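You operate a simulated robot arm through the tools that you are given. There is no shell and no other tool. Be economical: measure what you need, move in short steps, check, and stop when the job is done.

Carry out the task below with a simulated robot arm. There is one attempt and no reset: what you move stays moved.

TASK
Put the red rag from the upper step on the top of the long table. Press the stop button two times. Take the green nozzle from the top of the steel bench and put it on top of the blue case there. Put one of the filter boxes from the top of the steel bench on the lower shelf of the steel bench. Press the red stop button three times. Take the black cap and leave it on the top shelf of the hose rack. Any order will do. Set down upright: green nozzle, filter box.
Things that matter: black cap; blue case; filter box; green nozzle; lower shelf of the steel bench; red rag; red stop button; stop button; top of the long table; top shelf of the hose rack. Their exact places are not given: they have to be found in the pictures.

The check looks at the end state, three seconds after you hand in, the way a careful person would. Anything else that was tipped, shoved, dropped, spilled or broken makes it a failure. A push-on lid holds only when it is set on centred and level and pressed home; a screw cap is set on level and turned clockwise until tight.

THE ROBOT
A 6-joint arm with a fingered hand on a trunk, on a base that drives. Base frame: it is fixed to the floor where the robot stands at the start and does not move with it; the origin is under the middle of the robot, x ahead of it, y to its left, z up. Units: m, degrees, N and s.
With the tool pointing down near the work surface it reaches from about 0.16 to 0.86 m from the robot's upright axis, wherever it stands. Its first joint turns from -166.0 to 166.0 degrees. Places, roughly: black cap (6x6x4 cm) [-3.1, -7.4, 0.9]; blue case [-0.75, -5.5, 1]; filter box [-0.5, -5.5, 1]; green nozzle [-0.5, -5.25, 1]; lower shelf of the steel bench [-0.3, -5.5, 0.3]; red rag (10x7x2 cm) [0.5, -0.1, 0.9]; red stop button [-1.7, -7.1, 0.7]; stop button [0.5, -2.6, 0.9]; top of the long table [-1.8, 3.6, 0.7]; top shelf of the hose rack [-3.8, -7.3, 0.9]. Payload 5 kg.
Tool frame: the origin (TCP) lies between the finger pads and is the grasp point; the fingertips stand 0.036 m ahead of it; z points along the fingers, y is the line along which they close. Largest opening 0.12 m; the body of the gripper starts 0.042 m behind the TCP. The gripper is a hand of 4 fingers: y runs from the thumb to the fingers, the wrist lies at [-0.019, -0.123, -0.211] in the tool frame.
Orientation is that of the tool frame in the base frame, as a unit quaternion [x, y, z, w]. With the fingers straight down and the wrist toward the robot, the tool's x, y and z point along [0, 1, 0], [1, 0, 0] and [0, 0, -1] of the base frame.

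THE INTERFACE
- The arm moves only by the tool arm_command. Its argument "motion" is a list of rows, each an object (a shift or turn left out is 0) with "dr": the turn, a rotation vector about the tool's x, y, z in degrees, a list of three; "travel": the shift along the tool's x, y, z in mm, a list of three. In form: [{"dr": [wx, wy, wz], "travel": [tx, ty, tz]}, ...]. A call has 1 to 12 rows; each row shifts and turns the commanded pose from where the row before left it, along the tool's axes as they then stand. A row lasts 0.2 s, in which the tool goes at most 0.05 m and 8.6 degrees; a call with a longer step from one row to the next is refused whole. Where a pose cannot be reached the arm comes as near as it can. A force on the tool above 40 N (or 10 N above the force at the start of the call, whichever is more), or a blocked arm, ends the call early, and 0.2 s more pass. In this call time passes only in rows, and 0.2 s behind the last. The reply holds the time, the measured pose of the TCP, the force on the tool along the base axes, the opening and the grip force, in the units named above and with some noise, with the torque about the TCP (base axes, N m) and any sound that the robot's microphone picked up.
- Cameras (640 x 400 px; columns grow to the right, rows downward): "scene" is now at [0.0921, -0.0288, 1.7434]; the picture's right is [-0.40, -0.92, 0.00], its down [-0.78, 0.34, -0.53] and it looks along [0.48, -0.21, -0.85] (base axes); focal length 285 px, centre (320, 200). "wrist" rides on the gripper at [0.073, -0.101, -0.142] in the tool frame; the picture's right is [-0.79, 0.29, -0.54], its down [-0.56, -0.70, 0.44] and it looks along [-0.25, 0.65, 0.71] (tool axes); focal length 280 px, centre (320, 200).
- get_image(camera): a new picture of that camera. The clock stands still meanwhile.
- raise_lower(by): slides the trunk up (or, below 0, down) by that many m; the arm and the scene camera ride with it, the base frame stays. It gives what a move gives, with no picture.
- roll_base(legs): drives the robot by 1 to 6 legs, each [ahead, turn to the left] in m and degrees, along the robot's own axes; the way and the turn of a leg run together, so that a leg with both is an arc; at most 1.5 m and 180 degrees a leg. The arm and the cameras ride along, it lands a little off, and it stops where it bumps. It gives what a move gives.
- move_fingers(index, middle, ring, thumb_bend, thumb_turn): sets how far each is bent, from 0 (flat) to 1 (curled in); at 0.3 the hand is open as for a grip, at 0.7 the pads meet at the TCP. One left out holds its place. A second passes; each finger stops where it meets its share of the squeeze, and holds until it gets a number again. It is the only way to open and close the hand. It gives what a move gives, with no picture; readings hold the bend of each and the force on the fingers (four entries, about 0 where the hand has none), thumb and palm. thumb_turn goes from beside the hand (0) to across from the fingers (1), as for a grip.
- pan_tilt(pan, tilt): turns the head with the scene camera to pan (to the left, within 86 degrees either way) and tilt (down, from -29 to 69), counted from straight ahead of the robot. It gives what a move gives.
- measure_at(camera, pixels): for up to 12 pixels [column, row] of the newest picture of that camera ("zoom" is the newest enlarged one), the place [x, y, z] in the base frame of the surface seen there, good to about 0.003 m. The clock stands still meanwhile.
- inspect(camera, box): a new picture of the part [left, top, right, bottom] of that camera's present view, enlarged. The clock stands still meanwhile.
- close_job(): hands the job in; it is judged then, once.

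Work in short steps. Measure before you move; look again where a grasp or a placing could have gone wrong, and mend it. You have 110 turns and 78 pictures in all, those below and enlarged ones among them. Open the gripper and draw the arm clear of the work before you hand the job in, unless the task says otherwise.

The tools are called as a command line: name --argument value ..., lists and objects as JSON in quotes. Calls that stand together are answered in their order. arm_command: Moves the arm, as the interface text tells. Its arguments: {"type":"object","properties":{"motion":{"type":"array","items":{"type":"object","properties":{"dr":{"type":"array","items":{"type":"number"}},"travel":{"type":"array","items":{"type":"number"}}}}}},"required":["motion"]} The other tools are called the same way: raise_lower (by) slides the trunk up or down; move_fingers (index, middle, ring, thumb_bend, thumb_turn) moves the fingers one by one; roll_base (legs) drives the base; pan_tilt (pan, tilt) turns the head that bears the scene camera; get_image (camera) takes a picture; measure_at (camera, pixels) gives the place of the surface under pixels of a picture; inspect (camera, box) takes an enlarged picture of a part of a camera's view; close_job () hands the job in.

At the start:

```text
time_s: 0.0
tool_pos: [0.4899, -0.1632, 1.0747]
ee_rot: [0.707, 0.707, 0.001, 0.0]
ft_force: [0.3, 0.9, 0.5]
moment: [-0.01, -0.02, 0.02]
opening: 0.1194
finger_force: 0.0
shape: jaw
bend: [0.3, 0.3, 0.3, 0.3, 0.98]
finger forces: [0.1, 0.1, 0.0, 0.0, 0.0, 0.0]
trunk travel left (down, up): [-0.775, 0.065]
robot x, y, heading: [0.0027, -0.0011, 0.1]
head pan, tilt: [-23.7, 58.3]
```

scene: 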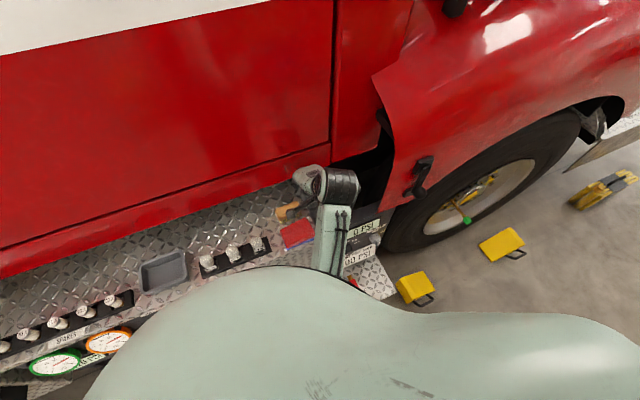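
wrist: 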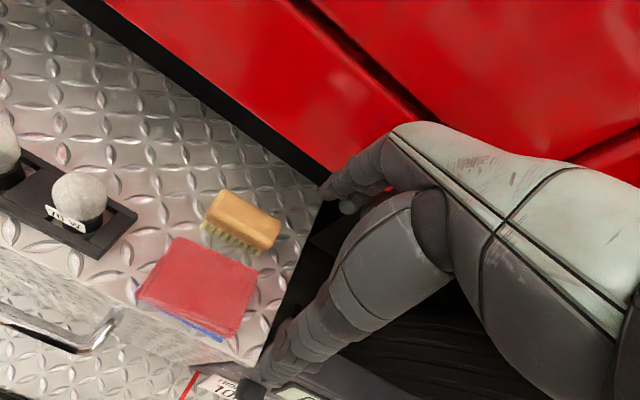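

The wrist picture shows the red rag near (200,285), with a brush beside it at (242,220). I'll measure the rag's corners and its surroundings.

measure_at --camera "wrist" --pixels '[[200, 285], [178, 240], [255, 268], [140, 293], [228, 335], [190, 320], [240, 215], [265, 240], [150, 215], [120, 270], [290, 290], [170, 350]]'

inspect --camera "wrist" --box '[100, 160, 340, 400]'

```text
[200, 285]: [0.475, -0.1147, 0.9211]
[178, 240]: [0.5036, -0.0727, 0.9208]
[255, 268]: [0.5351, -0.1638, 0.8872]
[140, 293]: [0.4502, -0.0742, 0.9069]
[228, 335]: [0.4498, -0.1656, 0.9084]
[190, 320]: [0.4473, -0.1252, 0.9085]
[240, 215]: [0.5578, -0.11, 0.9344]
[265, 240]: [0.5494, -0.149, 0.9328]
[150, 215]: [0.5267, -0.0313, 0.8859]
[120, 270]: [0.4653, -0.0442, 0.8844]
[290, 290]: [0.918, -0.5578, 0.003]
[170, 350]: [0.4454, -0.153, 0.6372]
```

```text
1.67 times, centred on (220, 280) of wrist
```

zoom: 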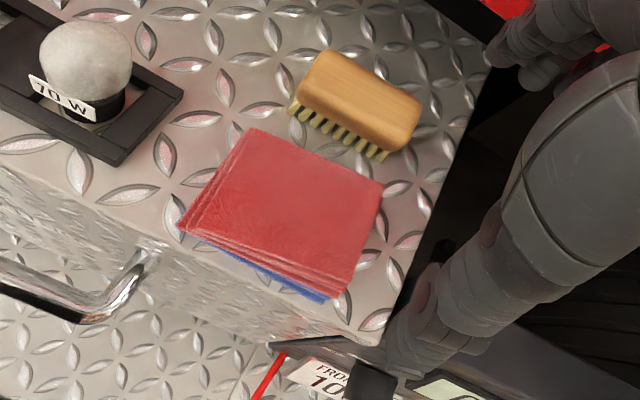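

The red rag lies on a blue one: the red top is at 0.921, the step at 0.885. I need the exact rag edges and the near edge of the brush before grasping only the red layer.

measure_at --camera "zoom" --pixels '[[254, 133], [378, 184], [188, 222], [333, 290], [318, 158], [293, 108], [382, 156], [340, 135], [310, 90], [310, 295], [240, 250], [258, 265]]'

```text
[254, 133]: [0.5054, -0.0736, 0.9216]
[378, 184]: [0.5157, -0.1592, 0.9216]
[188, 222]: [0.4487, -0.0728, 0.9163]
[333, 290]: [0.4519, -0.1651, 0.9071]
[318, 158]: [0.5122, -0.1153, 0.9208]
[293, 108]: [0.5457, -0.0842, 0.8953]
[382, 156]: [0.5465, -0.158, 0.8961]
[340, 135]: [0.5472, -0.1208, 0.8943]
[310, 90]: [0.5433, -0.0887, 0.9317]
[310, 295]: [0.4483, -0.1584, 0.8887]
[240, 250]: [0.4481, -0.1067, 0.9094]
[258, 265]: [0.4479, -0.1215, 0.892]
```

Red layer spans x 0.447–0.514, y −0.165…−0.07, z ≈0.903–0.921; the brush begins at x 0.545. I'll narrow the hand a bit so the fingers clear the brush, and move above the rag's centre.

move_fingers --index 0.4 --middle 0.4 --ring 0.4 --thumb_bend 0.4 --thumb_turn 1.0

arm_command --motion '[{"travel": [23, -5, 0]}, {"travel": [22, -5, 10]}, {"travel": [0, 0, 40]}, {"travel": [0, 0, 30]}]'

get_image --camera "wrist"

```text
time_s: 1.0
tool_pos: [0.49, -0.1633, 1.0757]
ee_rot: [0.707, 0.707, 0.0, 0.0]
ft_force: [0.0, 0.1, 1.0]
moment: [-0.02, -0.02, 0.0]
opening: 0.0951
finger_force: 0.0
shape: fingers
bend: [0.4, 0.4, 0.4, 0.4, 0.99]
finger forces: [0.0, 0.0, 0.1, 0.0, 0.0, 0.0]
trunk travel left (down, up): [-0.775, 0.065]
robot x, y, heading: [-0.0019, 0.0027, -0.1]
head pan, tilt: [-23.7, 58.3]
```

```text
time_s: 2.0
tool_pos: [0.4792, -0.1168, 0.9952]
ee_rot: [0.707, 0.707, -0.001, 0.001]
ft_force: [-0.3, -0.1, 0.2]
moment: [-0.01, 0.03, -0.04]
opening: 0.0948
finger_force: 0.1
shape: fingers
bend: [0.4, 0.4, 0.4, 0.4, 0.99]
finger forces: [0.0, 0.1, 0.1, 0.0, 0.0, 0.0]
trunk travel left (down, up): [-0.775, 0.065]
robot x, y, heading: [0.0027, 0.0027, -0.2]
head pan, tilt: [-23.7, 58.3]
```

```text
74 pictures are left
```

wrist: 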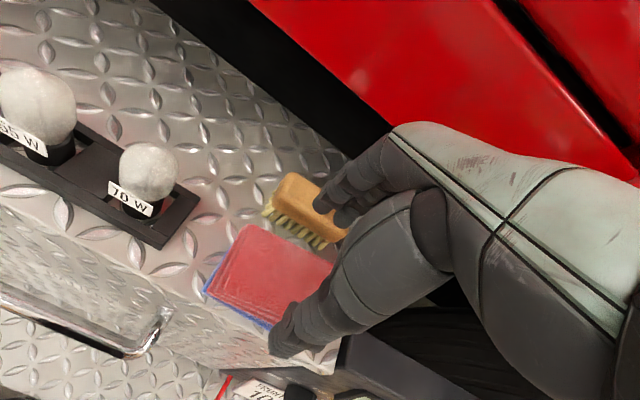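

The thumb tip is at about (283,345) and the finger tips at about (345,215). I'll measure them to see exactly where they sit relative to the TCP.

measure_at --camera "wrist" --pixels '[[275, 350], [283, 335], [318, 203], [340, 218], [335, 190], [345, 225], [365, 180], [300, 320], [300, 350], [272, 335]]'

```text
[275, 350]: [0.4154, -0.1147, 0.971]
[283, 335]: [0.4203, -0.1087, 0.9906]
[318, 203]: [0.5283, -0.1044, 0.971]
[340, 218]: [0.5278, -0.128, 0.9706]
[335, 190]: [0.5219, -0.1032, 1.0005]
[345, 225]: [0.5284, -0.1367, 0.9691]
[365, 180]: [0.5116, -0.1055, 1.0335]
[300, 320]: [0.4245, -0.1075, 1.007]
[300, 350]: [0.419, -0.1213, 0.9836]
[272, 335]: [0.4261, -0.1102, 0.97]
```

Tips reach about 32 mm below the TCP and clear both brush and rag. I'll lower to a TCP of about 0.941 so the tips stay above the blue rag, then close gently.

arm_command --motion '[{"travel": [0, 0, 30]}, {"travel": [0, 0, 15]}, {"travel": [0, 0, 9]}]'

inspect --camera "wrist" --box '[200, 140, 440, 400]'

```text
time_s: 2.8
tool_pos: [0.4794, -0.1196, 0.9411]
ee_rot: [0.707, 0.707, 0.001, 0.0]
ft_force: [-0.6, -0.1, -0.1]
moment: [0.01, -0.02, -0.02]
opening: 0.0949
finger_force: 0.0
shape: fingers
bend: [0.4, 0.4, 0.4, 0.4, 0.99]
finger forces: [0.0, 0.1, 0.0, 0.1, 0.0, 0.0]
trunk travel left (down, up): [-0.775, 0.065]
robot x, y, heading: [-0.0002, -0.0012, -0.2]
head pan, tilt: [-23.7, 58.3]
```

```text
1.54 times, centred on (320, 270) of wrist
```

zoom: 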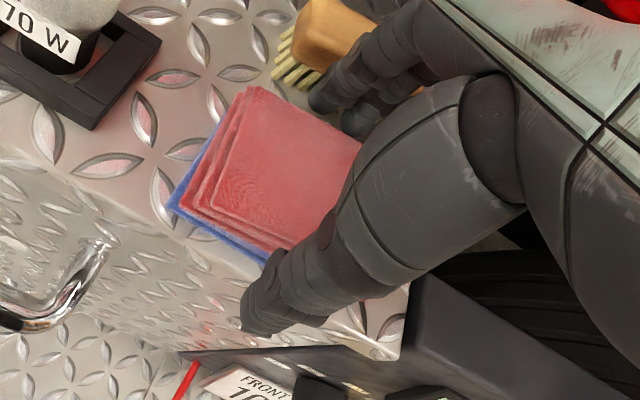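

Fingers stand between rag and brush, with no contact. Closing to grip the red rag.

move_fingers --index 0.58 --middle 0.58 --ring 0.58 --thumb_bend 0.58

inspect --camera "wrist" --box '[200, 140, 440, 400]'

```text
time_s: 3.8
tool_pos: [0.4786, -0.1188, 0.9416]
ee_rot: [0.707, 0.707, 0.0, 0.0]
ft_force: [0.4, -0.3, -0.1]
moment: [-0.01, -0.03, 0.06]
opening: 0.0658
finger_force: 12.9
shape: fingers
bend: [0.52, 0.53, 0.53, 0.49, 0.99]
finger forces: [4.3, 4.8, 3.8, 0.0, 12.3, 0.0]
trunk travel left (down, up): [-0.775, 0.065]
robot x, y, heading: [-0.0018, -0.0048, -0.2]
head pan, tilt: [-23.7, 58.3]
```

```text
1.54 times, centred on (320, 270) of wrist
```

zoom: 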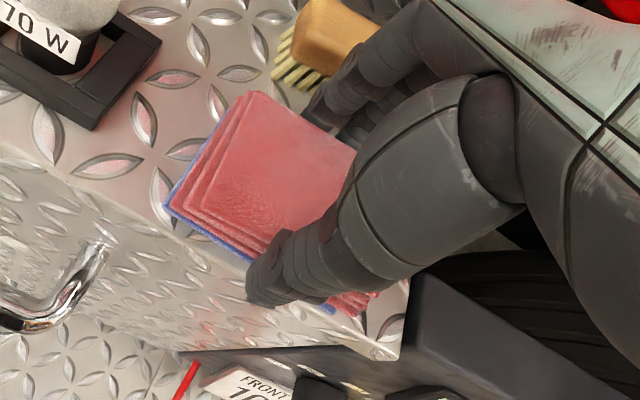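

Gripped at about 13 N. I'll lift slowly and check whether the blue rag stays behind.

arm_command --motion '[{"travel": [0, 0, -10]}, {"travel": [0, 0, -20]}, {"travel": [0, 0, -20]}]'

get_image --camera "wrist"

```text
time_s: 4.6
tool_pos: [0.4793, -0.1193, 0.9917]
ee_rot: [0.707, 0.707, 0.0, 0.0]
ft_force: [0.2, 0.3, -0.5]
moment: [-0.01, 0.01, 0.01]
opening: 0.0659
finger_force: 12.2
shape: fingers
bend: [0.52, 0.53, 0.53, 0.49, 0.99]
finger forces: [4.2, 4.5, 3.8, 0.0, 12.3, 0.0]
trunk travel left (down, up): [-0.775, 0.065]
robot x, y, heading: [0.0014, -0.0027, 0.0]
head pan, tilt: [-23.7, 58.3]
```

```text
71 pictures are left
```

wrist: 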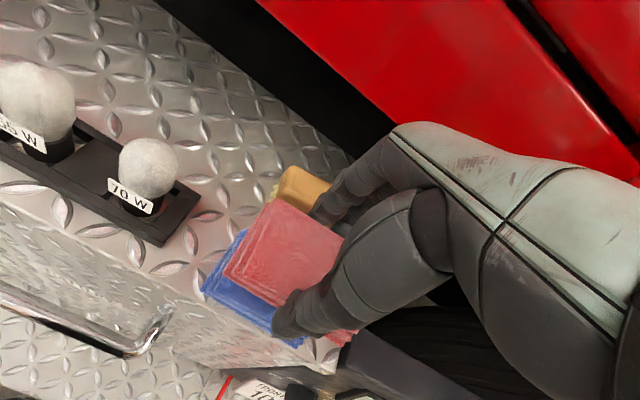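

Only the red rag came up; the blue one remains. I'll lift further, back away from the truck, and look toward the long table.

arm_command --motion '[{"travel": [0, 0, -40]}, {"travel": [0, 0, -40]}]'

roll_base --legs '[[-0.5, 0], [0, 90]]'

pan_tilt --pan 25 --tilt 20

get_image --camera "scene"

```text
time_s: 5.2
tool_pos: [0.4796, -0.1188, 1.0708]
ee_rot: [0.707, 0.707, -0.001, -0.001]
ft_force: [-0.5, 0.1, -0.5]
moment: [0.0, 0.02, 0.02]
opening: 0.0659
finger_force: 12.3
shape: fingers
bend: [0.52, 0.53, 0.53, 0.49, 0.99]
finger forces: [4.1, 4.4, 3.6, 0.0, 12.2, 0.1]
trunk travel left (down, up): [-0.775, 0.065]
robot x, y, heading: [-0.0047, 0.0021, -0.1]
head pan, tilt: [-23.7, 58.3]
```

```text
time_s: 12.9
tool_pos: [-0.3783, 0.4799, 1.0717]
ee_rot: [0.004, 1.0, 0.0, 0.0]
ft_force: [-0.3, -0.8, 0.1]
moment: [0.02, 0.01, 0.02]
opening: 0.0655
finger_force: 12.0
shape: fingers
bend: [0.52, 0.54, 0.53, 0.49, 0.99]
finger forces: [3.9, 4.1, 3.5, 0.0, 11.8, 0.0]
trunk travel left (down, up): [-0.775, 0.065]
robot x, y, heading: [-0.5, 0.0015, 89.3]
head pan, tilt: [-23.7, 58.3]
```

```text
time_s: 14.1
tool_pos: [-0.3794, 0.4812, 1.0721]
ee_rot: [0.005, 1.0, 0.0, 0.001]
ft_force: [0.8, -0.1, -0.4]
moment: [0.01, 0.01, -0.02]
opening: 0.0652
finger_force: 11.9
shape: fingers
bend: [0.52, 0.54, 0.53, 0.49, 0.99]
finger forces: [4.1, 4.3, 3.6, 0.0, 11.6, 0.0]
trunk travel left (down, up): [-0.775, 0.065]
robot x, y, heading: [-0.502, -0.0022, 89.6]
head pan, tilt: [25.0, 20.0]
```

```text
70 pictures are left
```

scene: 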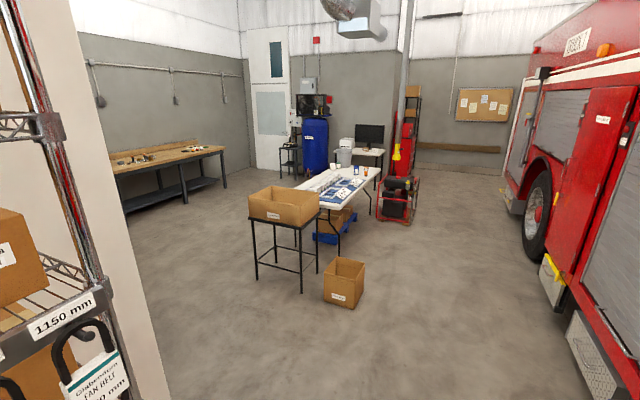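

A white folding table stands at around (345,190), with a box stand before it. I'll measure these to identify the long table.

measure_at --camera "scene" --pixels '[[345, 188], [372, 172], [318, 180], [285, 205], [345, 280], [310, 215], [357, 193], [340, 210], [165, 160], [300, 290], [395, 210], [330, 195]]'

inspect --camera "scene" --box '[230, 120, 430, 320]'

```text
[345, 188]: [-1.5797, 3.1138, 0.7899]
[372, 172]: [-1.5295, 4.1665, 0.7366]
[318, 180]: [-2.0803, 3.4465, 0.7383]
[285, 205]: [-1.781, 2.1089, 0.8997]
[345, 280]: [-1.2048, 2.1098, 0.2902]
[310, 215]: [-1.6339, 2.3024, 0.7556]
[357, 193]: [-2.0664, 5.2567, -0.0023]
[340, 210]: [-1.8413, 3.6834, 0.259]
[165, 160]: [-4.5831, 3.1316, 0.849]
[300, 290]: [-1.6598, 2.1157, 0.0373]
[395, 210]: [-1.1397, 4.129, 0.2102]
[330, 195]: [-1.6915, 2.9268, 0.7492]
```

```text
2.00 times, centred on (330, 220) of scene
```

zoom: 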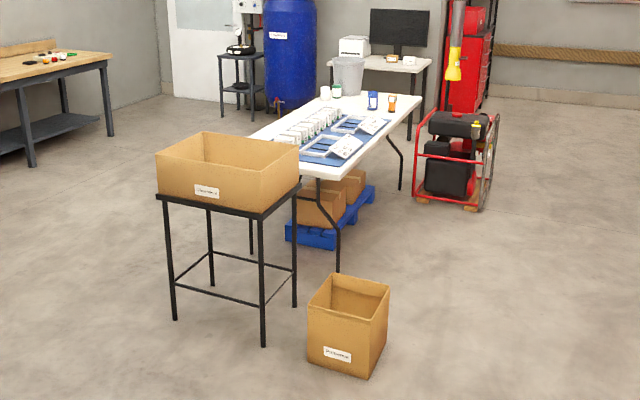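

The long table's top is at z 0.737, about x −2.1…−1.5, y 2.8–4.3. I'll drive along its free east side, then turn to face it.

roll_base --legs '[[1.5, 0], [1.5, 0], [0.2, 0], [0, 90]]'

pan_tilt --pan 0 --tilt 35

get_image --camera "scene"

```text
time_s: 35.9
tool_pos: [-0.9422, 3.3407, 1.0724]
ee_rot: [-0.699, 0.715, 0.0, 0.0]
ft_force: [0.4, 0.7, -1.0]
moment: [0.0, -0.01, -0.05]
opening: 0.0651
finger_force: 11.5
shape: fingers
bend: [0.53, 0.54, 0.54, 0.49, 0.99]
finger forces: [3.8, 4.2, 3.3, 0.0, 11.4, 0.1]
trunk travel left (down, up): [-0.775, 0.065]
robot x, y, heading: [-0.4653, 3.2086, 178.9]
head pan, tilt: [25.0, 20.0]
```

```text
time_s: 36.8
tool_pos: [-0.9412, 3.3405, 1.0713]
ee_rot: [-0.699, 0.715, 0.0, 0.001]
ft_force: [-1.1, -0.1, -0.4]
moment: [0.03, 0.01, 0.0]
opening: 0.0651
finger_force: 11.0
shape: fingers
bend: [0.53, 0.54, 0.54, 0.49, 0.99]
finger forces: [3.9, 4.0, 3.4, 0.0, 11.4, 0.2]
trunk travel left (down, up): [-0.775, 0.065]
robot x, y, heading: [-0.4665, 3.2124, 178.8]
head pan, tilt: [0.0, 35.0]
```

```text
68 pictures are left
```

scene: 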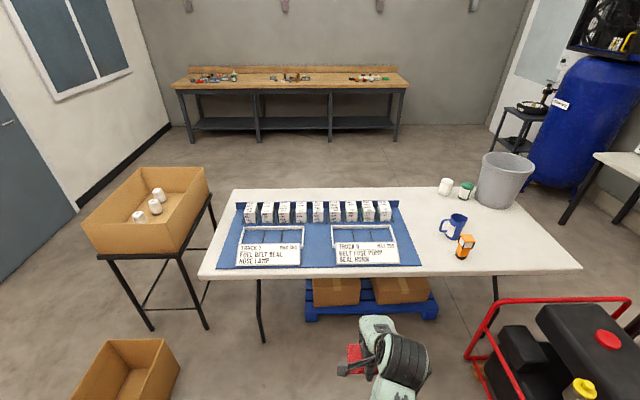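

White table free spots: right end around (515,245) and between mat and mug around (430,240). I'll measure both.

measure_at --camera "scene" --pixels '[[515, 240], [465, 240], [475, 262], [490, 268], [570, 262], [500, 225], [422, 262], [535, 250], [500, 205], [204, 275]]'

```text
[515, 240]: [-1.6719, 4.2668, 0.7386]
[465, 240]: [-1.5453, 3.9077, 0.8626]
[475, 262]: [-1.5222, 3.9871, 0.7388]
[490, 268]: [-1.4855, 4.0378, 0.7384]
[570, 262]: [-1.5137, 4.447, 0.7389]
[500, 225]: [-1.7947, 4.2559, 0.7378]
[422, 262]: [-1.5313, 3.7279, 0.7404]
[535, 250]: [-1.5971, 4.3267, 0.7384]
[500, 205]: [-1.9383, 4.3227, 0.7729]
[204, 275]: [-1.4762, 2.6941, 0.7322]
```

Checking the gap between the mat and the mug/cups.

inspect --camera "scene" --box '[360, 160, 580, 290]'

measure_at --camera "zoom" --pixels '[[175, 290], [130, 140], [155, 220], [238, 200], [240, 235], [285, 270], [285, 285], [240, 110], [180, 100], [200, 180], [310, 250], [330, 240]]'

```text
2.91 times, centred on (470, 225) of scene
```

zoom: 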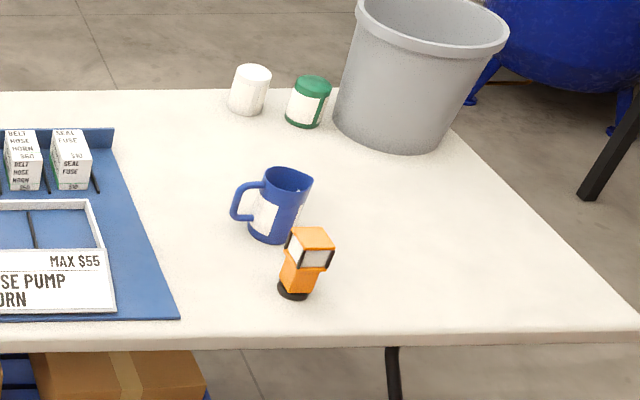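

```text
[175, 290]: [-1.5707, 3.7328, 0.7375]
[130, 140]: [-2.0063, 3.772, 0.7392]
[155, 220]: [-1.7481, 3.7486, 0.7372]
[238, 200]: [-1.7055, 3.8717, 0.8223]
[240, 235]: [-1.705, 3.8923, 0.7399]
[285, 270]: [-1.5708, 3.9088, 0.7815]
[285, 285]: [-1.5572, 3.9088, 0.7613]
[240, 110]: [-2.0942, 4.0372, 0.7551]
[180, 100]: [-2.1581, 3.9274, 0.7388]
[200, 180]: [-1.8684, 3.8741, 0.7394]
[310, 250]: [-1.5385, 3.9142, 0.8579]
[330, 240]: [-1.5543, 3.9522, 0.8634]
```

Good open spot: about (−1.83,3.86), clear of mat edge (y 3.755), mug handle (−1.70,3.87) and cups. Checking the generator's left edge before driving in.

get_image --camera "scene"

measure_at --camera "scene" --pixels '[[466, 350], [480, 325], [497, 300], [475, 380], [490, 398], [330, 318], [263, 335], [500, 350]]'

```text
66 pictures are left
```

scene: 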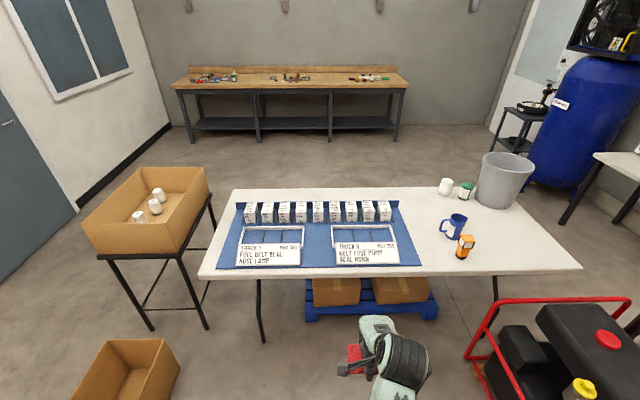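

```text
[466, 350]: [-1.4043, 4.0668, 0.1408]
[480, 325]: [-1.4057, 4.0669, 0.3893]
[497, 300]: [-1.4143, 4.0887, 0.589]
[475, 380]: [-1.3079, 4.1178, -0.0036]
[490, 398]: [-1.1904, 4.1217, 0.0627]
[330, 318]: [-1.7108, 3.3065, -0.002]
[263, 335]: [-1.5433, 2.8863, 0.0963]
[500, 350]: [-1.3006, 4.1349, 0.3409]
```

The generator starts at y 4.06, so the spot beside the table is free. Turning and driving in.

roll_base --legs '[[0, -24], [0.66, 0]]'

pan_tilt --pan -10 --tilt 45

get_image --camera "scene"

```text
time_s: 42.2
tool_pos: [-1.4477, 3.7994, 1.0719]
ee_rot: [-0.539, 0.843, 0.0, 0.0]
ft_force: [-0.1, -0.1, -0.3]
moment: [0.01, 0.02, 0.02]
opening: 0.0653
finger_force: 10.8
shape: fingers
bend: [0.53, 0.54, 0.54, 0.49, 0.99]
finger forces: [3.9, 4.0, 3.5, 0.0, 11.3, 0.1]
trunk travel left (down, up): [-0.775, 0.065]
robot x, y, heading: [-1.0615, 3.4894, 155.2]
head pan, tilt: [0.0, 35.0]
```

```text
time_s: 43.0
tool_pos: [-1.4479, 3.7998, 1.0714]
ee_rot: [-0.538, 0.843, 0.0, 0.001]
ft_force: [0.3, -0.1, -0.6]
moment: [-0.02, 0.0, 0.0]
opening: 0.0652
finger_force: 11.6
shape: fingers
bend: [0.53, 0.54, 0.54, 0.49, 0.99]
finger forces: [3.9, 4.0, 3.5, 0.1, 11.4, 0.1]
trunk travel left (down, up): [-0.775, 0.065]
robot x, y, heading: [-1.0633, 3.4905, 155.0]
head pan, tilt: [-10.0, 45.0]
```

```text
65 pictures are left
```

scene: 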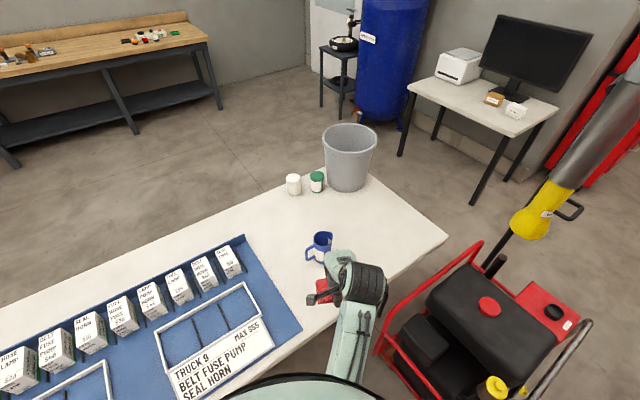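

Clear. I'll move the rag out at height to above (−1.81,3.84), then check.

arm_command --motion '[{"travel": [14.5, 43, 0]}, {"travel": [14.5, 43, 0]}, {"travel": [14.5, 43, 0]}, {"travel": [14.5, 43, 0]}, {"travel": [14.5, 43, 0]}, {"travel": [14.5, 43, 0]}, {"travel": [14.5, 43, 0]}, {"travel": [14.5, 43, 0]}, {"travel": [0, 0, 45]}, {"travel": [0, 0, 45]}]'

get_image --camera "scene"

get_image --camera "wrist"

```text
time_s: 45.2
tool_pos: [-1.8097, 3.8405, 0.9815]
ee_rot: [-0.538, 0.843, 0.001, 0.0]
ft_force: [-0.1, 0.1, -0.3]
moment: [-0.02, -0.01, 0.0]
opening: 0.0651
finger_force: 11.3
shape: fingers
bend: [0.53, 0.54, 0.54, 0.49, 0.99]
finger forces: [3.8, 4.1, 3.4, 0.0, 11.2, 0.1]
trunk travel left (down, up): [-0.775, 0.065]
robot x, y, heading: [-1.0624, 3.4912, 155.0]
head pan, tilt: [-10.0, 45.0]
```

```text
64 pictures are left
```

scene: 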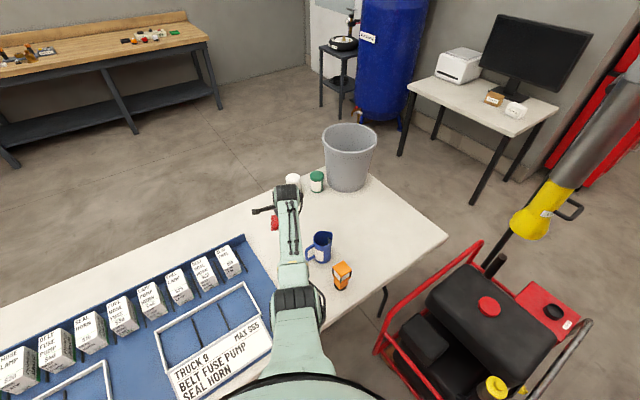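

```text
63 pictures are left
```

wrist: 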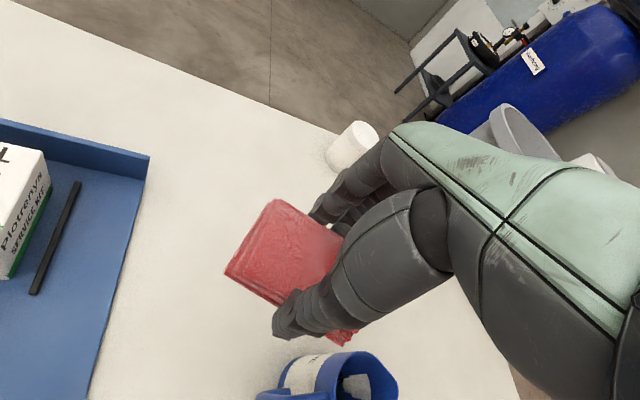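

The mug sits near the thumb side; measure the mug's nearest edge and thumb position before lowering.

measure_at --camera "wrist" --pixels '[[285, 335], [340, 340], [262, 395], [300, 362], [345, 358], [355, 150], [330, 165], [350, 335], [395, 385], [120, 250]]'

measure_at --camera "scene" --pixels '[[285, 232], [290, 270], [297, 300], [320, 310], [322, 240], [343, 268], [285, 195]]'

```text
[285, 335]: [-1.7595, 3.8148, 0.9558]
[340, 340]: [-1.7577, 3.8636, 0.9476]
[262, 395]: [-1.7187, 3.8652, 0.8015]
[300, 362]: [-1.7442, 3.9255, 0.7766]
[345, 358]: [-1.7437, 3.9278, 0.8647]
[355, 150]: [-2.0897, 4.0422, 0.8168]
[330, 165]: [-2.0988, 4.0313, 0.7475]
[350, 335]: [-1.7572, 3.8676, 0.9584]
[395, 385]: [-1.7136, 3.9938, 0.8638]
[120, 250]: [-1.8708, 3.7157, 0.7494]
```

```text
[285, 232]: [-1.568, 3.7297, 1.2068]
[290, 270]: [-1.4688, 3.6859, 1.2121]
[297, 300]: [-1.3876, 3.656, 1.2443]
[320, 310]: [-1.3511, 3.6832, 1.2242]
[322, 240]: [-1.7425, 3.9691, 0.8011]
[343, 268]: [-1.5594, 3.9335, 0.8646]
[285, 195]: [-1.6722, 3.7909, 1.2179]
```

The mug rim (−1.744,3.925) is close to the hand's path, so I'll roll 6 cm closer and shift 20 mm left for more room, then lower most of the way.

roll_base --legs '[[0.06, 0]]'

arm_command --motion '[{"travel": [20, 0, 0]}, {"travel": [0, 0, 45]}, {"travel": [0, 0, 45]}, {"travel": [0, 0, 40]}]'

get_image --camera "wrist"

```text
time_s: 46.2
tool_pos: [-1.8621, 3.8639, 0.9833]
ee_rot: [-0.538, 0.843, 0.001, 0.0]
ft_force: [0.7, 0.8, -1.0]
moment: [-0.01, -0.01, -0.02]
opening: 0.0652
finger_force: 10.7
shape: fingers
bend: [0.53, 0.54, 0.54, 0.49, 0.99]
finger forces: [3.9, 4.0, 3.4, 0.0, 11.3, 0.0]
trunk travel left (down, up): [-0.775, 0.065]
robot x, y, heading: [-1.1209, 3.5143, 155.0]
head pan, tilt: [-10.0, 45.0]
```

```text
time_s: 47.2
tool_pos: [-1.8641, 3.8423, 0.85]
ee_rot: [-0.538, 0.843, -0.003, 0.001]
ft_force: [0.8, -0.1, -2.8]
moment: [0.01, 0.13, -0.03]
opening: 0.0645
finger_force: 12.1
shape: fingers
bend: [0.53, 0.54, 0.54, 0.49, 0.99]
finger forces: [4.1, 4.1, 3.6, 0.0, 11.9, 0.0]
out of reach, approached as far as the arm can: row 4
trunk travel left (down, up): [-0.775, 0.065]
robot x, y, heading: [-1.1163, 3.5173, 155.3]
head pan, tilt: [-10.0, 45.0]
```

```text
62 pictures are left
```

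wrist: 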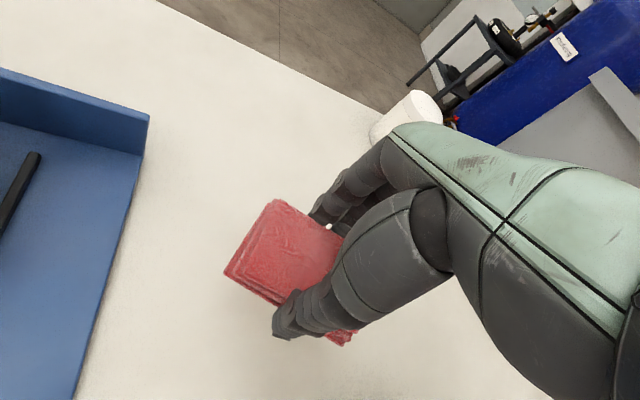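

The arm is at its reach limit, so I'll lower with the trunk: 0.066 m brings the rag bottom to just over the table.

raise_lower --by -0.066

inspect --camera "wrist" --box '[180, 160, 420, 400]'

```text
time_s: 48.2
tool_pos: [-1.8666, 3.8445, 0.7889]
ee_rot: [-0.538, 0.843, 0.0, 0.0]
ft_force: [-0.1, 0.3, 0.4]
moment: [-0.02, 0.02, -0.01]
opening: 0.0651
finger_force: 12.1
shape: fingers
bend: [0.53, 0.54, 0.54, 0.49, 0.99]
finger forces: [4.1, 4.1, 3.6, 0.1, 11.8, 0.0]
trunk travel left (down, up): [-0.709, 0.131]
robot x, y, heading: [-1.1164, 3.5198, 155.0]
head pan, tilt: [-10.0, 45.0]
```

```text
1.67 times, centred on (300, 280) of wrist
```

zoom: 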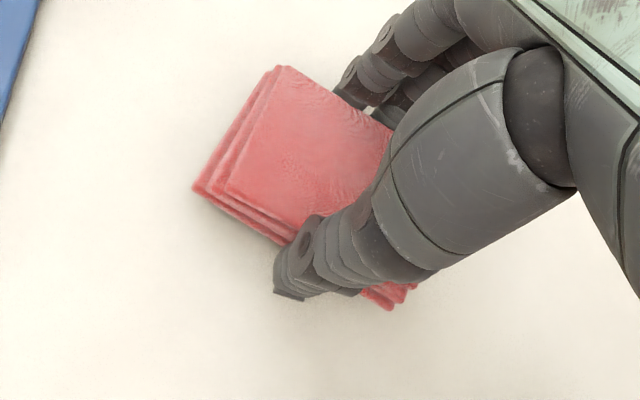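

Bottom is about 12 mm above the table (0.738). Lowering in small arm steps until contact.

arm_command --motion '[{"travel": [0, 0, 5]}, {"travel": [0, 0, 4]}, {"travel": [0, 0, 2]}]'

measure_at --camera "zoom" --pixels '[[235, 205], [295, 225], [300, 140], [198, 190], [150, 250]]'

```text
time_s: 49.0
tool_pos: [-1.8644, 3.8421, 0.7829]
ee_rot: [-0.538, 0.843, 0.001, 0.0]
ft_force: [1.2, -0.1, 2.3]
moment: [0.11, 0.05, -0.01]
opening: 0.065
finger_force: 13.9
shape: fingers
bend: [0.53, 0.54, 0.54, 0.49, 0.99]
finger forces: [4.0, 7.6, 3.4, 0.0, 12.1, 0.0]
out of reach, approached as far as the arm can: row 2
trunk travel left (down, up): [-0.709, 0.131]
robot x, y, heading: [-1.1207, 3.513, 155.0]
head pan, tilt: [-10.0, 45.0]
```

```text
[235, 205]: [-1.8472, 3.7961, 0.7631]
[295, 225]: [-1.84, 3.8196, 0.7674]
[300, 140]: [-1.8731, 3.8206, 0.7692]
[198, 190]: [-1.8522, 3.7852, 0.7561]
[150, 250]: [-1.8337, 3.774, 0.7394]
```

Touching lightly (2 N). Releasing the rag.

move_fingers --index 0.4 --middle 0.4 --ring 0.4 --thumb_bend 0.38

arm_command --motion '[{"travel": [0, 0, -20]}, {"travel": [0, 0, -45]}, {"travel": [0, 0, -45]}, {"travel": [0, 0, -45]}, {"travel": [0, 0, -45]}]'

get_image --camera "wrist"

```text
time_s: 50.0
tool_pos: [-1.8611, 3.8433, 0.7805]
ee_rot: [-0.537, 0.844, 0.001, 0.001]
ft_force: [-1.1, -0.2, 0.4]
moment: [0.03, 0.01, 0.01]
opening: 0.0968
finger_force: 0.1
shape: fingers
bend: [0.4, 0.4, 0.4, 0.38, 0.99]
finger forces: [0.0, 0.0, 0.0, 0.0, 0.0, 0.0]
trunk travel left (down, up): [-0.709, 0.131]
robot x, y, heading: [-1.117, 3.5129, 155.0]
head pan, tilt: [-10.0, 45.0]
```

```text
time_s: 51.2
tool_pos: [-1.9381, 3.8762, 0.9382]
ee_rot: [-0.538, 0.843, -0.002, 0.001]
ft_force: [0.6, 0.5, -0.4]
moment: [-0.03, 0.02, 0.0]
opening: 0.0967
finger_force: 0.0
shape: fingers
bend: [0.4, 0.4, 0.4, 0.38, 0.99]
finger forces: [0.1, 0.1, 0.0, 0.0, 0.0, 0.0]
out of reach, approached as far as the arm can: row 1, 2, 3, 4, 5
trunk travel left (down, up): [-0.709, 0.131]
robot x, y, heading: [-1.1184, 3.5125, 155.3]
head pan, tilt: [-10.0, 45.0]
```

```text
60 pictures are left
```

wrist: 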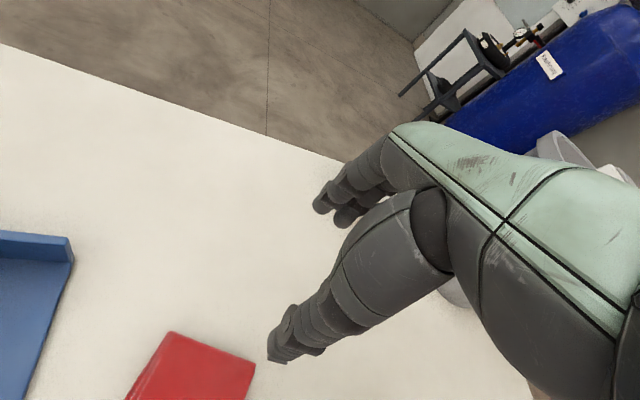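

The arm drifted outward at its reach limit but clear of things; the rag lies on the table. I'll raise the trunk and check the rag's place, then draw back.

measure_at --camera "wrist" --pixels '[[200, 370], [170, 335], [252, 362], [205, 355]]'

raise_lower --by 0.13

arm_command --motion '[{"travel": [0, -40, 0]}, {"travel": [0, -45, 0]}, {"travel": [0, -45, 0]}, {"travel": [0, -45, 0]}, {"travel": [0, -45, 0]}, {"travel": [0, -45, 0]}, {"travel": [0, -45, 0]}, {"travel": [0, -45, 0]}]'

get_image --camera "scene"

```text
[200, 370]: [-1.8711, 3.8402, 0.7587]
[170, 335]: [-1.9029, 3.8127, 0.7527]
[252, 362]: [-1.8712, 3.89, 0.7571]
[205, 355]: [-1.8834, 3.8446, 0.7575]
```

```text
time_s: 52.8
tool_pos: [-1.9369, 3.878, 1.0673]
ee_rot: [-0.538, 0.843, 0.0, 0.0]
ft_force: [0.4, 0.4, -0.6]
moment: [0.0, -0.01, 0.0]
opening: 0.0968
finger_force: 0.0
shape: fingers
bend: [0.4, 0.4, 0.4, 0.38, 0.99]
finger forces: [0.0, 0.0, 0.1, 0.1, 0.0, 0.0]
trunk travel left (down, up): [-0.839, 0.001]
robot x, y, heading: [-1.1173, 3.5132, 155.2]
head pan, tilt: [-10.0, 45.0]
```

```text
time_s: 54.6
tool_pos: [-1.8754, 3.8509, 0.9366]
ee_rot: [-0.538, 0.843, 0.0, 0.001]
ft_force: [-1.0, 0.8, 0.3]
moment: [-0.02, 0.0, 0.03]
opening: 0.0968
finger_force: 0.1
shape: fingers
bend: [0.4, 0.4, 0.4, 0.38, 0.99]
finger forces: [0.0, 0.0, 0.1, 0.0, 0.0, 0.0]
out of reach, approached as far as the arm can: row 1, 2, 3, 4, 5, 6, 7, 8
trunk travel left (down, up): [-0.839, 0.001]
robot x, y, heading: [-1.1165, 3.5159, 155.1]
head pan, tilt: [-10.0, 45.0]
```

```text
59 pictures are left
```

scene: 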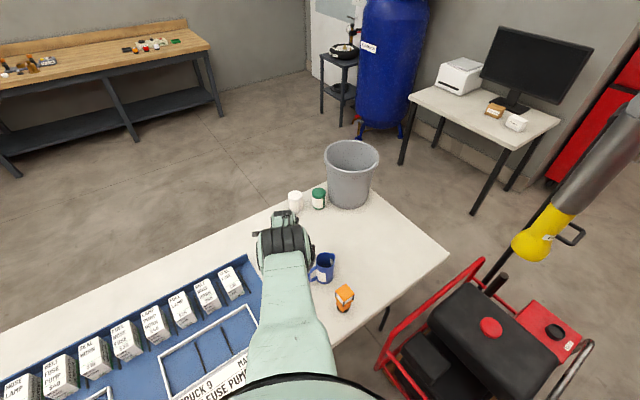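

The arm seems caught near a joint limit. I'll try a small upward-and-back motion to see how it responds.

arm_command --motion '[{"travel": [0, 0, -20]}, {"travel": [0, 0, -20]}]'

pan_tilt --pan 0 --tilt 60

get_image --camera "scene"

```text
time_s: 55.2
tool_pos: [-1.8915, 3.8577, 0.9655]
ee_rot: [-0.539, 0.843, -0.001, 0.001]
ft_force: [-1.0, -0.1, 0.6]
moment: [0.02, 0.03, -0.03]
opening: 0.097
finger_force: 0.0
shape: fingers
bend: [0.4, 0.4, 0.4, 0.38, 0.99]
finger forces: [0.0, 0.1, 0.1, 0.0, 0.0, 0.0]
out of reach, approached as far as the arm can: row 1, 2
trunk travel left (down, up): [-0.839, 0.001]
robot x, y, heading: [-1.1198, 3.5185, 155.0]
head pan, tilt: [-10.0, 45.0]
```

```text
time_s: 56.0
tool_pos: [-1.8911, 3.8575, 0.9662]
ee_rot: [-0.539, 0.843, -0.002, 0.001]
ft_force: [-0.1, -0.8, -0.1]
moment: [0.02, 0.0, -0.02]
opening: 0.0968
finger_force: 0.2
shape: fingers
bend: [0.4, 0.4, 0.4, 0.38, 0.99]
finger forces: [0.1, 0.1, 0.0, 0.0, 0.0, 0.0]
trunk travel left (down, up): [-0.839, 0.001]
robot x, y, heading: [-1.1161, 3.5151, 155.0]
head pan, tilt: [0.0, 60.0]
```

```text
58 pictures are left
```

scene: 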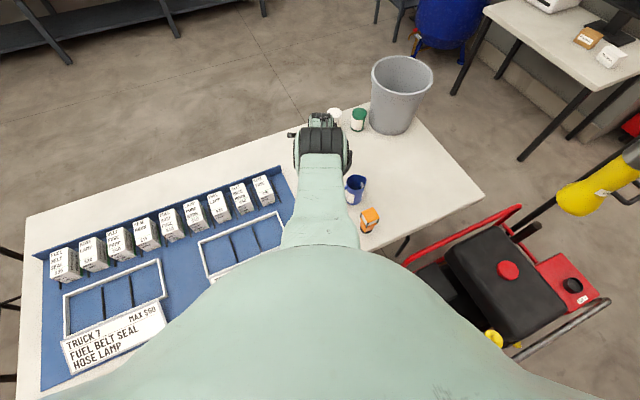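

Measuring the elbow and the upper arm to understand the current configuration.

measure_at --camera "scene" --pixels '[[320, 142], [320, 170], [320, 230], [320, 120], [305, 120], [320, 300]]'

get_image --camera "wrist"

```text
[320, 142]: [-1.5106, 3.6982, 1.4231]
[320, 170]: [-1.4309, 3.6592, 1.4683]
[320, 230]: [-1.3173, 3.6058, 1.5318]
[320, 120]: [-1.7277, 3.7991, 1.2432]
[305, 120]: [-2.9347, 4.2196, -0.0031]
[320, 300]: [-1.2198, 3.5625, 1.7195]
```

```text
57 pictures are left
```

wrist: 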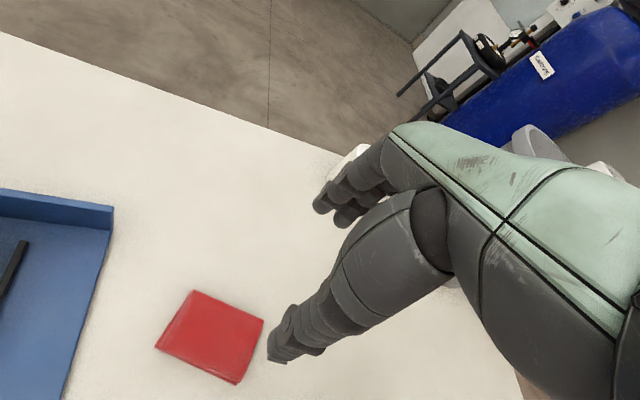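

The wrist distance from the shoulder stays constant: the arm is fully straight (singular). A small pitch turn about tool x should break the elbow out; trying it.

arm_command --motion '[{"dr": [8, 0, 0]}, {"dr": [0, 0, 0], "travel": [0, -10, 0]}]'

```text
time_s: 56.6
tool_pos: [-1.8686, 3.8477, 0.9781]
ee_rot: [-0.537, 0.841, -0.058, 0.037]
ft_force: [-0.1, -0.4, 0.8]
moment: [0.0, 0.0, 0.0]
opening: 0.097
finger_force: 0.1
shape: fingers
bend: [0.4, 0.4, 0.4, 0.38, 0.99]
finger forces: [0.0, 0.1, 0.0, 0.0, 0.0, 0.1]
out of reach, approached as far as the arm can: row 1
trunk travel left (down, up): [-0.839, 0.001]
robot x, y, heading: [-1.1204, 3.5126, 155.1]
head pan, tilt: [0.0, 60.0]
```

It works — row 2 was reached. Drawing back further before undoing the pitch.

arm_command --motion '[{"travel": [0, -30, 0]}, {"travel": [0, -40, 0]}, {"travel": [0, -40, 0]}, {"travel": [0, -40, 0]}, {"dr": [-8, 0, 0]}, {"travel": [0, -40, -10]}, {"travel": [0, -40, -10]}, {"travel": [0, -40, -20]}, {"travel": [0, -40, -20]}]'

get_image --camera "scene"

```text
time_s: 58.6
tool_pos: [-1.5884, 3.7159, 1.0598]
ee_rot: [-0.538, 0.843, 0.001, -0.001]
ft_force: [0.4, -0.4, 0.6]
moment: [0.01, 0.06, -0.01]
opening: 0.0971
finger_force: 0.1
shape: fingers
bend: [0.4, 0.4, 0.4, 0.38, 0.99]
finger forces: [0.0, 0.0, 0.0, 0.0, 0.0, 0.0]
trunk travel left (down, up): [-0.839, 0.001]
robot x, y, heading: [-1.1181, 3.5166, 154.8]
head pan, tilt: [0.0, 60.0]
```

```text
56 pictures are left
```

scene: 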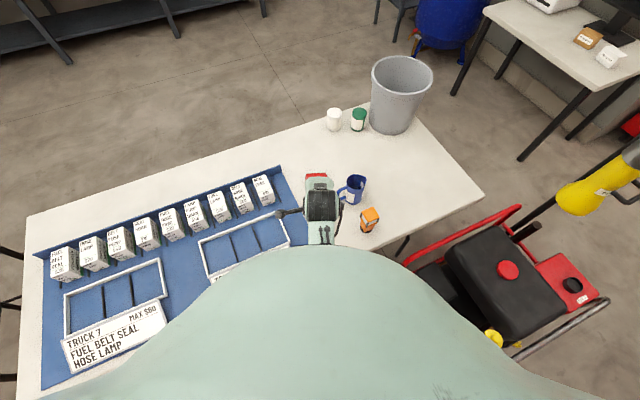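

Rag placed, objects undisturbed. Backing out and heading down along the truck to y≈0, then looking toward the stop button.

roll_base --legs '[[-0.72, 0], [0, 115], [1.5, 0], [1.5, 0]]'

pan_tilt --pan 10 --tilt 20

get_image --camera "scene"

```text
time_s: 84.1
tool_pos: [-0.4174, -0.3017, 1.0586]
ee_rot: [1.0, 0.009, -0.001, 0.0]
ft_force: [0.1, 0.0, 0.2]
moment: [-0.01, 0.0, 0.03]
opening: 0.0969
finger_force: 0.0
shape: fingers
bend: [0.4, 0.4, 0.4, 0.38, 0.99]
finger forces: [0.1, 0.0, 0.0, 0.1, 0.0, 0.0]
trunk travel left (down, up): [-0.839, 0.001]
robot x, y, heading: [-0.4437, 0.2099, -88.9]
head pan, tilt: [0.0, 60.0]
```

```text
time_s: 85.2
tool_pos: [-0.4173, -0.3014, 1.0586]
ee_rot: [1.0, 0.01, 0.0, -0.001]
ft_force: [0.7, 0.7, 0.0]
moment: [-0.01, 0.0, -0.02]
opening: 0.0972
finger_force: 0.0
shape: fingers
bend: [0.4, 0.4, 0.4, 0.38, 0.99]
finger forces: [0.0, 0.0, 0.0, 0.0, 0.1, 0.0]
trunk travel left (down, up): [-0.839, 0.001]
robot x, y, heading: [-0.4437, 0.2155, -89.1]
head pan, tilt: [10.0, 20.0]
```

```text
55 pictures are left
```

scene: 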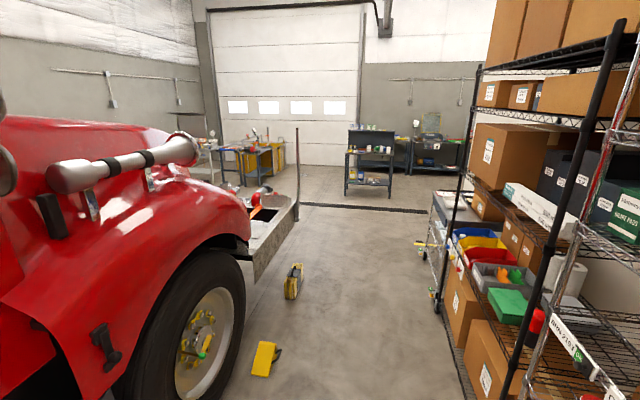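

Truck front bumper at (275,215); a bench at (368,160) ahead; two yellow chocks on the floor at (263,357), (293,282). Measuring and zooming in on the bumper.

measure_at --camera "scene" --pixels '[[263, 357], [293, 282], [262, 200], [270, 245], [297, 205], [370, 155], [350, 152], [440, 300], [415, 250], [280, 355], [255, 210], [437, 215]]'

inspect --camera "scene" --box '[200, 110, 440, 310]'

```text
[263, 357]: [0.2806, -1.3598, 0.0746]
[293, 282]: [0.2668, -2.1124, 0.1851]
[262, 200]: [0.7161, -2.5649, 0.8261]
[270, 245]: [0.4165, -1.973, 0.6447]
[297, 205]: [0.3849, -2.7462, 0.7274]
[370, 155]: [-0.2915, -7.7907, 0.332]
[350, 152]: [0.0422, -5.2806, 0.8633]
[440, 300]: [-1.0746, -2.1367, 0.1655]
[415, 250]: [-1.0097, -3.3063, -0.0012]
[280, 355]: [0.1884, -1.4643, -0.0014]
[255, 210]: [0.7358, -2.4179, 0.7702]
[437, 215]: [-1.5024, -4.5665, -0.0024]
```

```text
2.00 times, centred on (320, 210) of scene
```

zoom: 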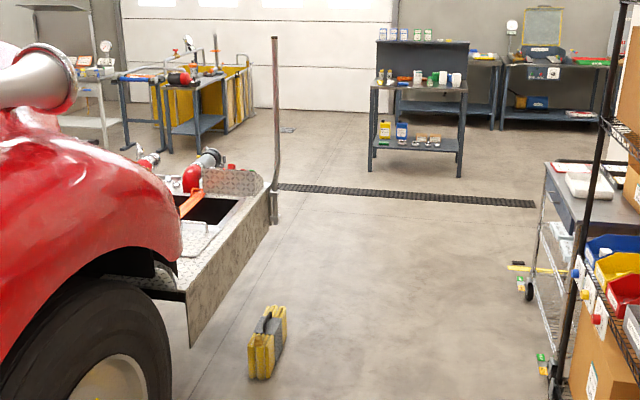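

The corridor at x≈−0.45 is clear. Driving to y≈−2.5, then looking left at the bumper for the stop button.

roll_base --legs '[[1.4, 0], [1.35, 0]]'

pan_tilt --pan 82 --tilt 38

get_image --camera "scene"

```text
time_s: 99.8
tool_pos: [-0.3773, -3.0354, 1.0575]
ee_rot: [1.0, 0.007, 0.0, -0.001]
ft_force: [0.1, 0.2, 1.0]
moment: [-0.02, -0.02, -0.03]
opening: 0.0971
finger_force: 0.1
shape: fingers
bend: [0.4, 0.4, 0.4, 0.38, 0.99]
finger forces: [0.1, 0.0, 0.0, 0.1, 0.0, 0.0]
trunk travel left (down, up): [-0.839, 0.001]
robot x, y, heading: [-0.4021, -2.5195, -89.5]
head pan, tilt: [10.0, 20.0]
```

```text
time_s: 101.2
tool_pos: [-0.3765, -3.0354, 1.058]
ee_rot: [1.0, 0.006, 0.001, -0.002]
ft_force: [-0.4, -0.4, 0.0]
moment: [0.01, 0.01, -0.04]
opening: 0.0968
finger_force: 0.2
shape: fingers
bend: [0.4, 0.4, 0.4, 0.38, 0.99]
finger forces: [0.1, 0.0, 0.0, 0.0, 0.0, 0.0]
trunk travel left (down, up): [-0.839, 0.001]
robot x, y, heading: [-0.3978, -2.5201, -89.4]
head pan, tilt: [82.0, 38.0]
```

```text
53 pictures are left
```

scene: 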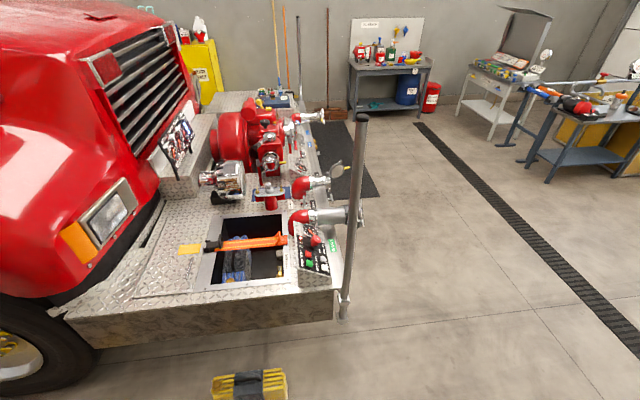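

A small panel with green and red buttons is at (315,255). Zooming in.

inspect --camera "scene" --box '[260, 205, 360, 295]'

measure_at --camera "zoom" --pixels '[[320, 200], [300, 240], [350, 240], [330, 280], [280, 200], [400, 300], [440, 250], [460, 350]]'

```text
4.44 times, centred on (310, 250) of scene
```

zoom: 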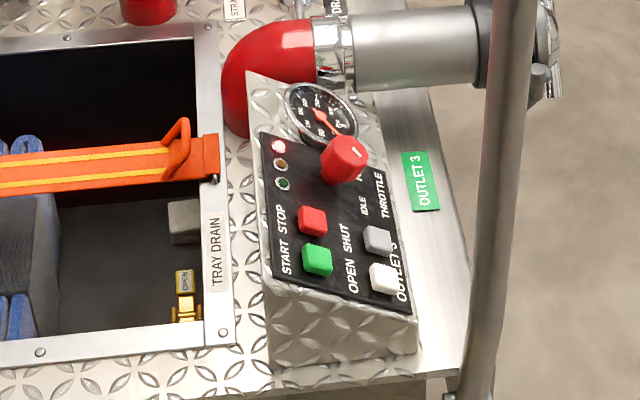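

```text
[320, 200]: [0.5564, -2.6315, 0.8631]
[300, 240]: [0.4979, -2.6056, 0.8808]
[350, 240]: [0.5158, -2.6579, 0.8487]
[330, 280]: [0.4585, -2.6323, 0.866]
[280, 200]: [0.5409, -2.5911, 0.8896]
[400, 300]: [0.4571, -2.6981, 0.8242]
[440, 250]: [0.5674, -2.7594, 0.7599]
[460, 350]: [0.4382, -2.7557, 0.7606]
```

The red STOP button is at zoom (313,218), START at (317,260), with a red knob at (345,158). I'll measure those tops precisely.

measure_at --camera "zoom" --pixels '[[313, 216], [306, 214], [320, 214], [312, 233], [317, 255], [345, 150], [345, 175], [377, 235], [383, 272], [290, 215], [335, 222], [320, 110]]'

```text
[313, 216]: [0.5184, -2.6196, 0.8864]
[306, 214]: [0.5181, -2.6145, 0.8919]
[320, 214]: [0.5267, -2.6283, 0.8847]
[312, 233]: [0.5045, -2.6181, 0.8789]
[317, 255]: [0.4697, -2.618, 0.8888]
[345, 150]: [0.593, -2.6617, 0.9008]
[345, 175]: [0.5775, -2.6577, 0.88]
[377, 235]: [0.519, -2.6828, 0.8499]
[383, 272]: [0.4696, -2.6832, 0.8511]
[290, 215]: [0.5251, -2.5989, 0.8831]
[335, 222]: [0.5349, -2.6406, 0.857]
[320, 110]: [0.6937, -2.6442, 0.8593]
```

STOP's top is near (0.518,−2.619,0.888); the panel normal is about (0,−0.53,0.85). I'll curl the other fingers, leave the index out, and see where its tip is.

move_fingers --index 0.35 --middle 1.0 --ring 1.0 --thumb_bend 0.3 --thumb_turn 0

get_image --camera "wrist"

```text
time_s: 102.2
tool_pos: [-0.377, -3.0349, 1.0581]
ee_rot: [1.0, 0.007, 0.0, -0.001]
ft_force: [-0.1, -1.2, -0.3]
moment: [0.02, 0.02, 0.02]
opening: 0.1689
finger_force: 0.0
shape: fingers
bend: [0.35, 1.0, 1.0, 0.3, 0.0]
finger forces: [0.0, 0.0, 0.1, 0.0, 0.0, 0.0]
trunk travel left (down, up): [-0.839, 0.001]
robot x, y, heading: [-0.3995, -2.5235, -89.3]
head pan, tilt: [82.0, 38.0]
```

```text
51 pictures are left
```

wrist: 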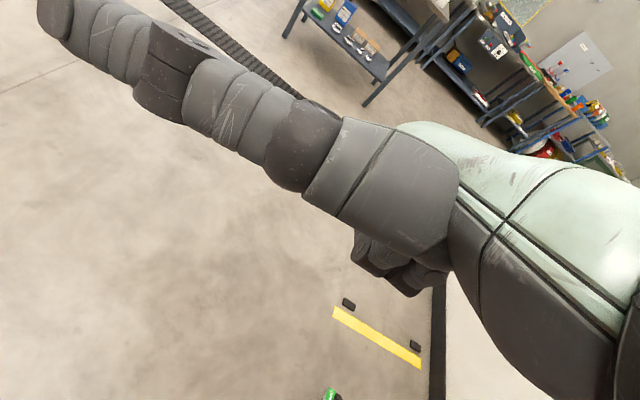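

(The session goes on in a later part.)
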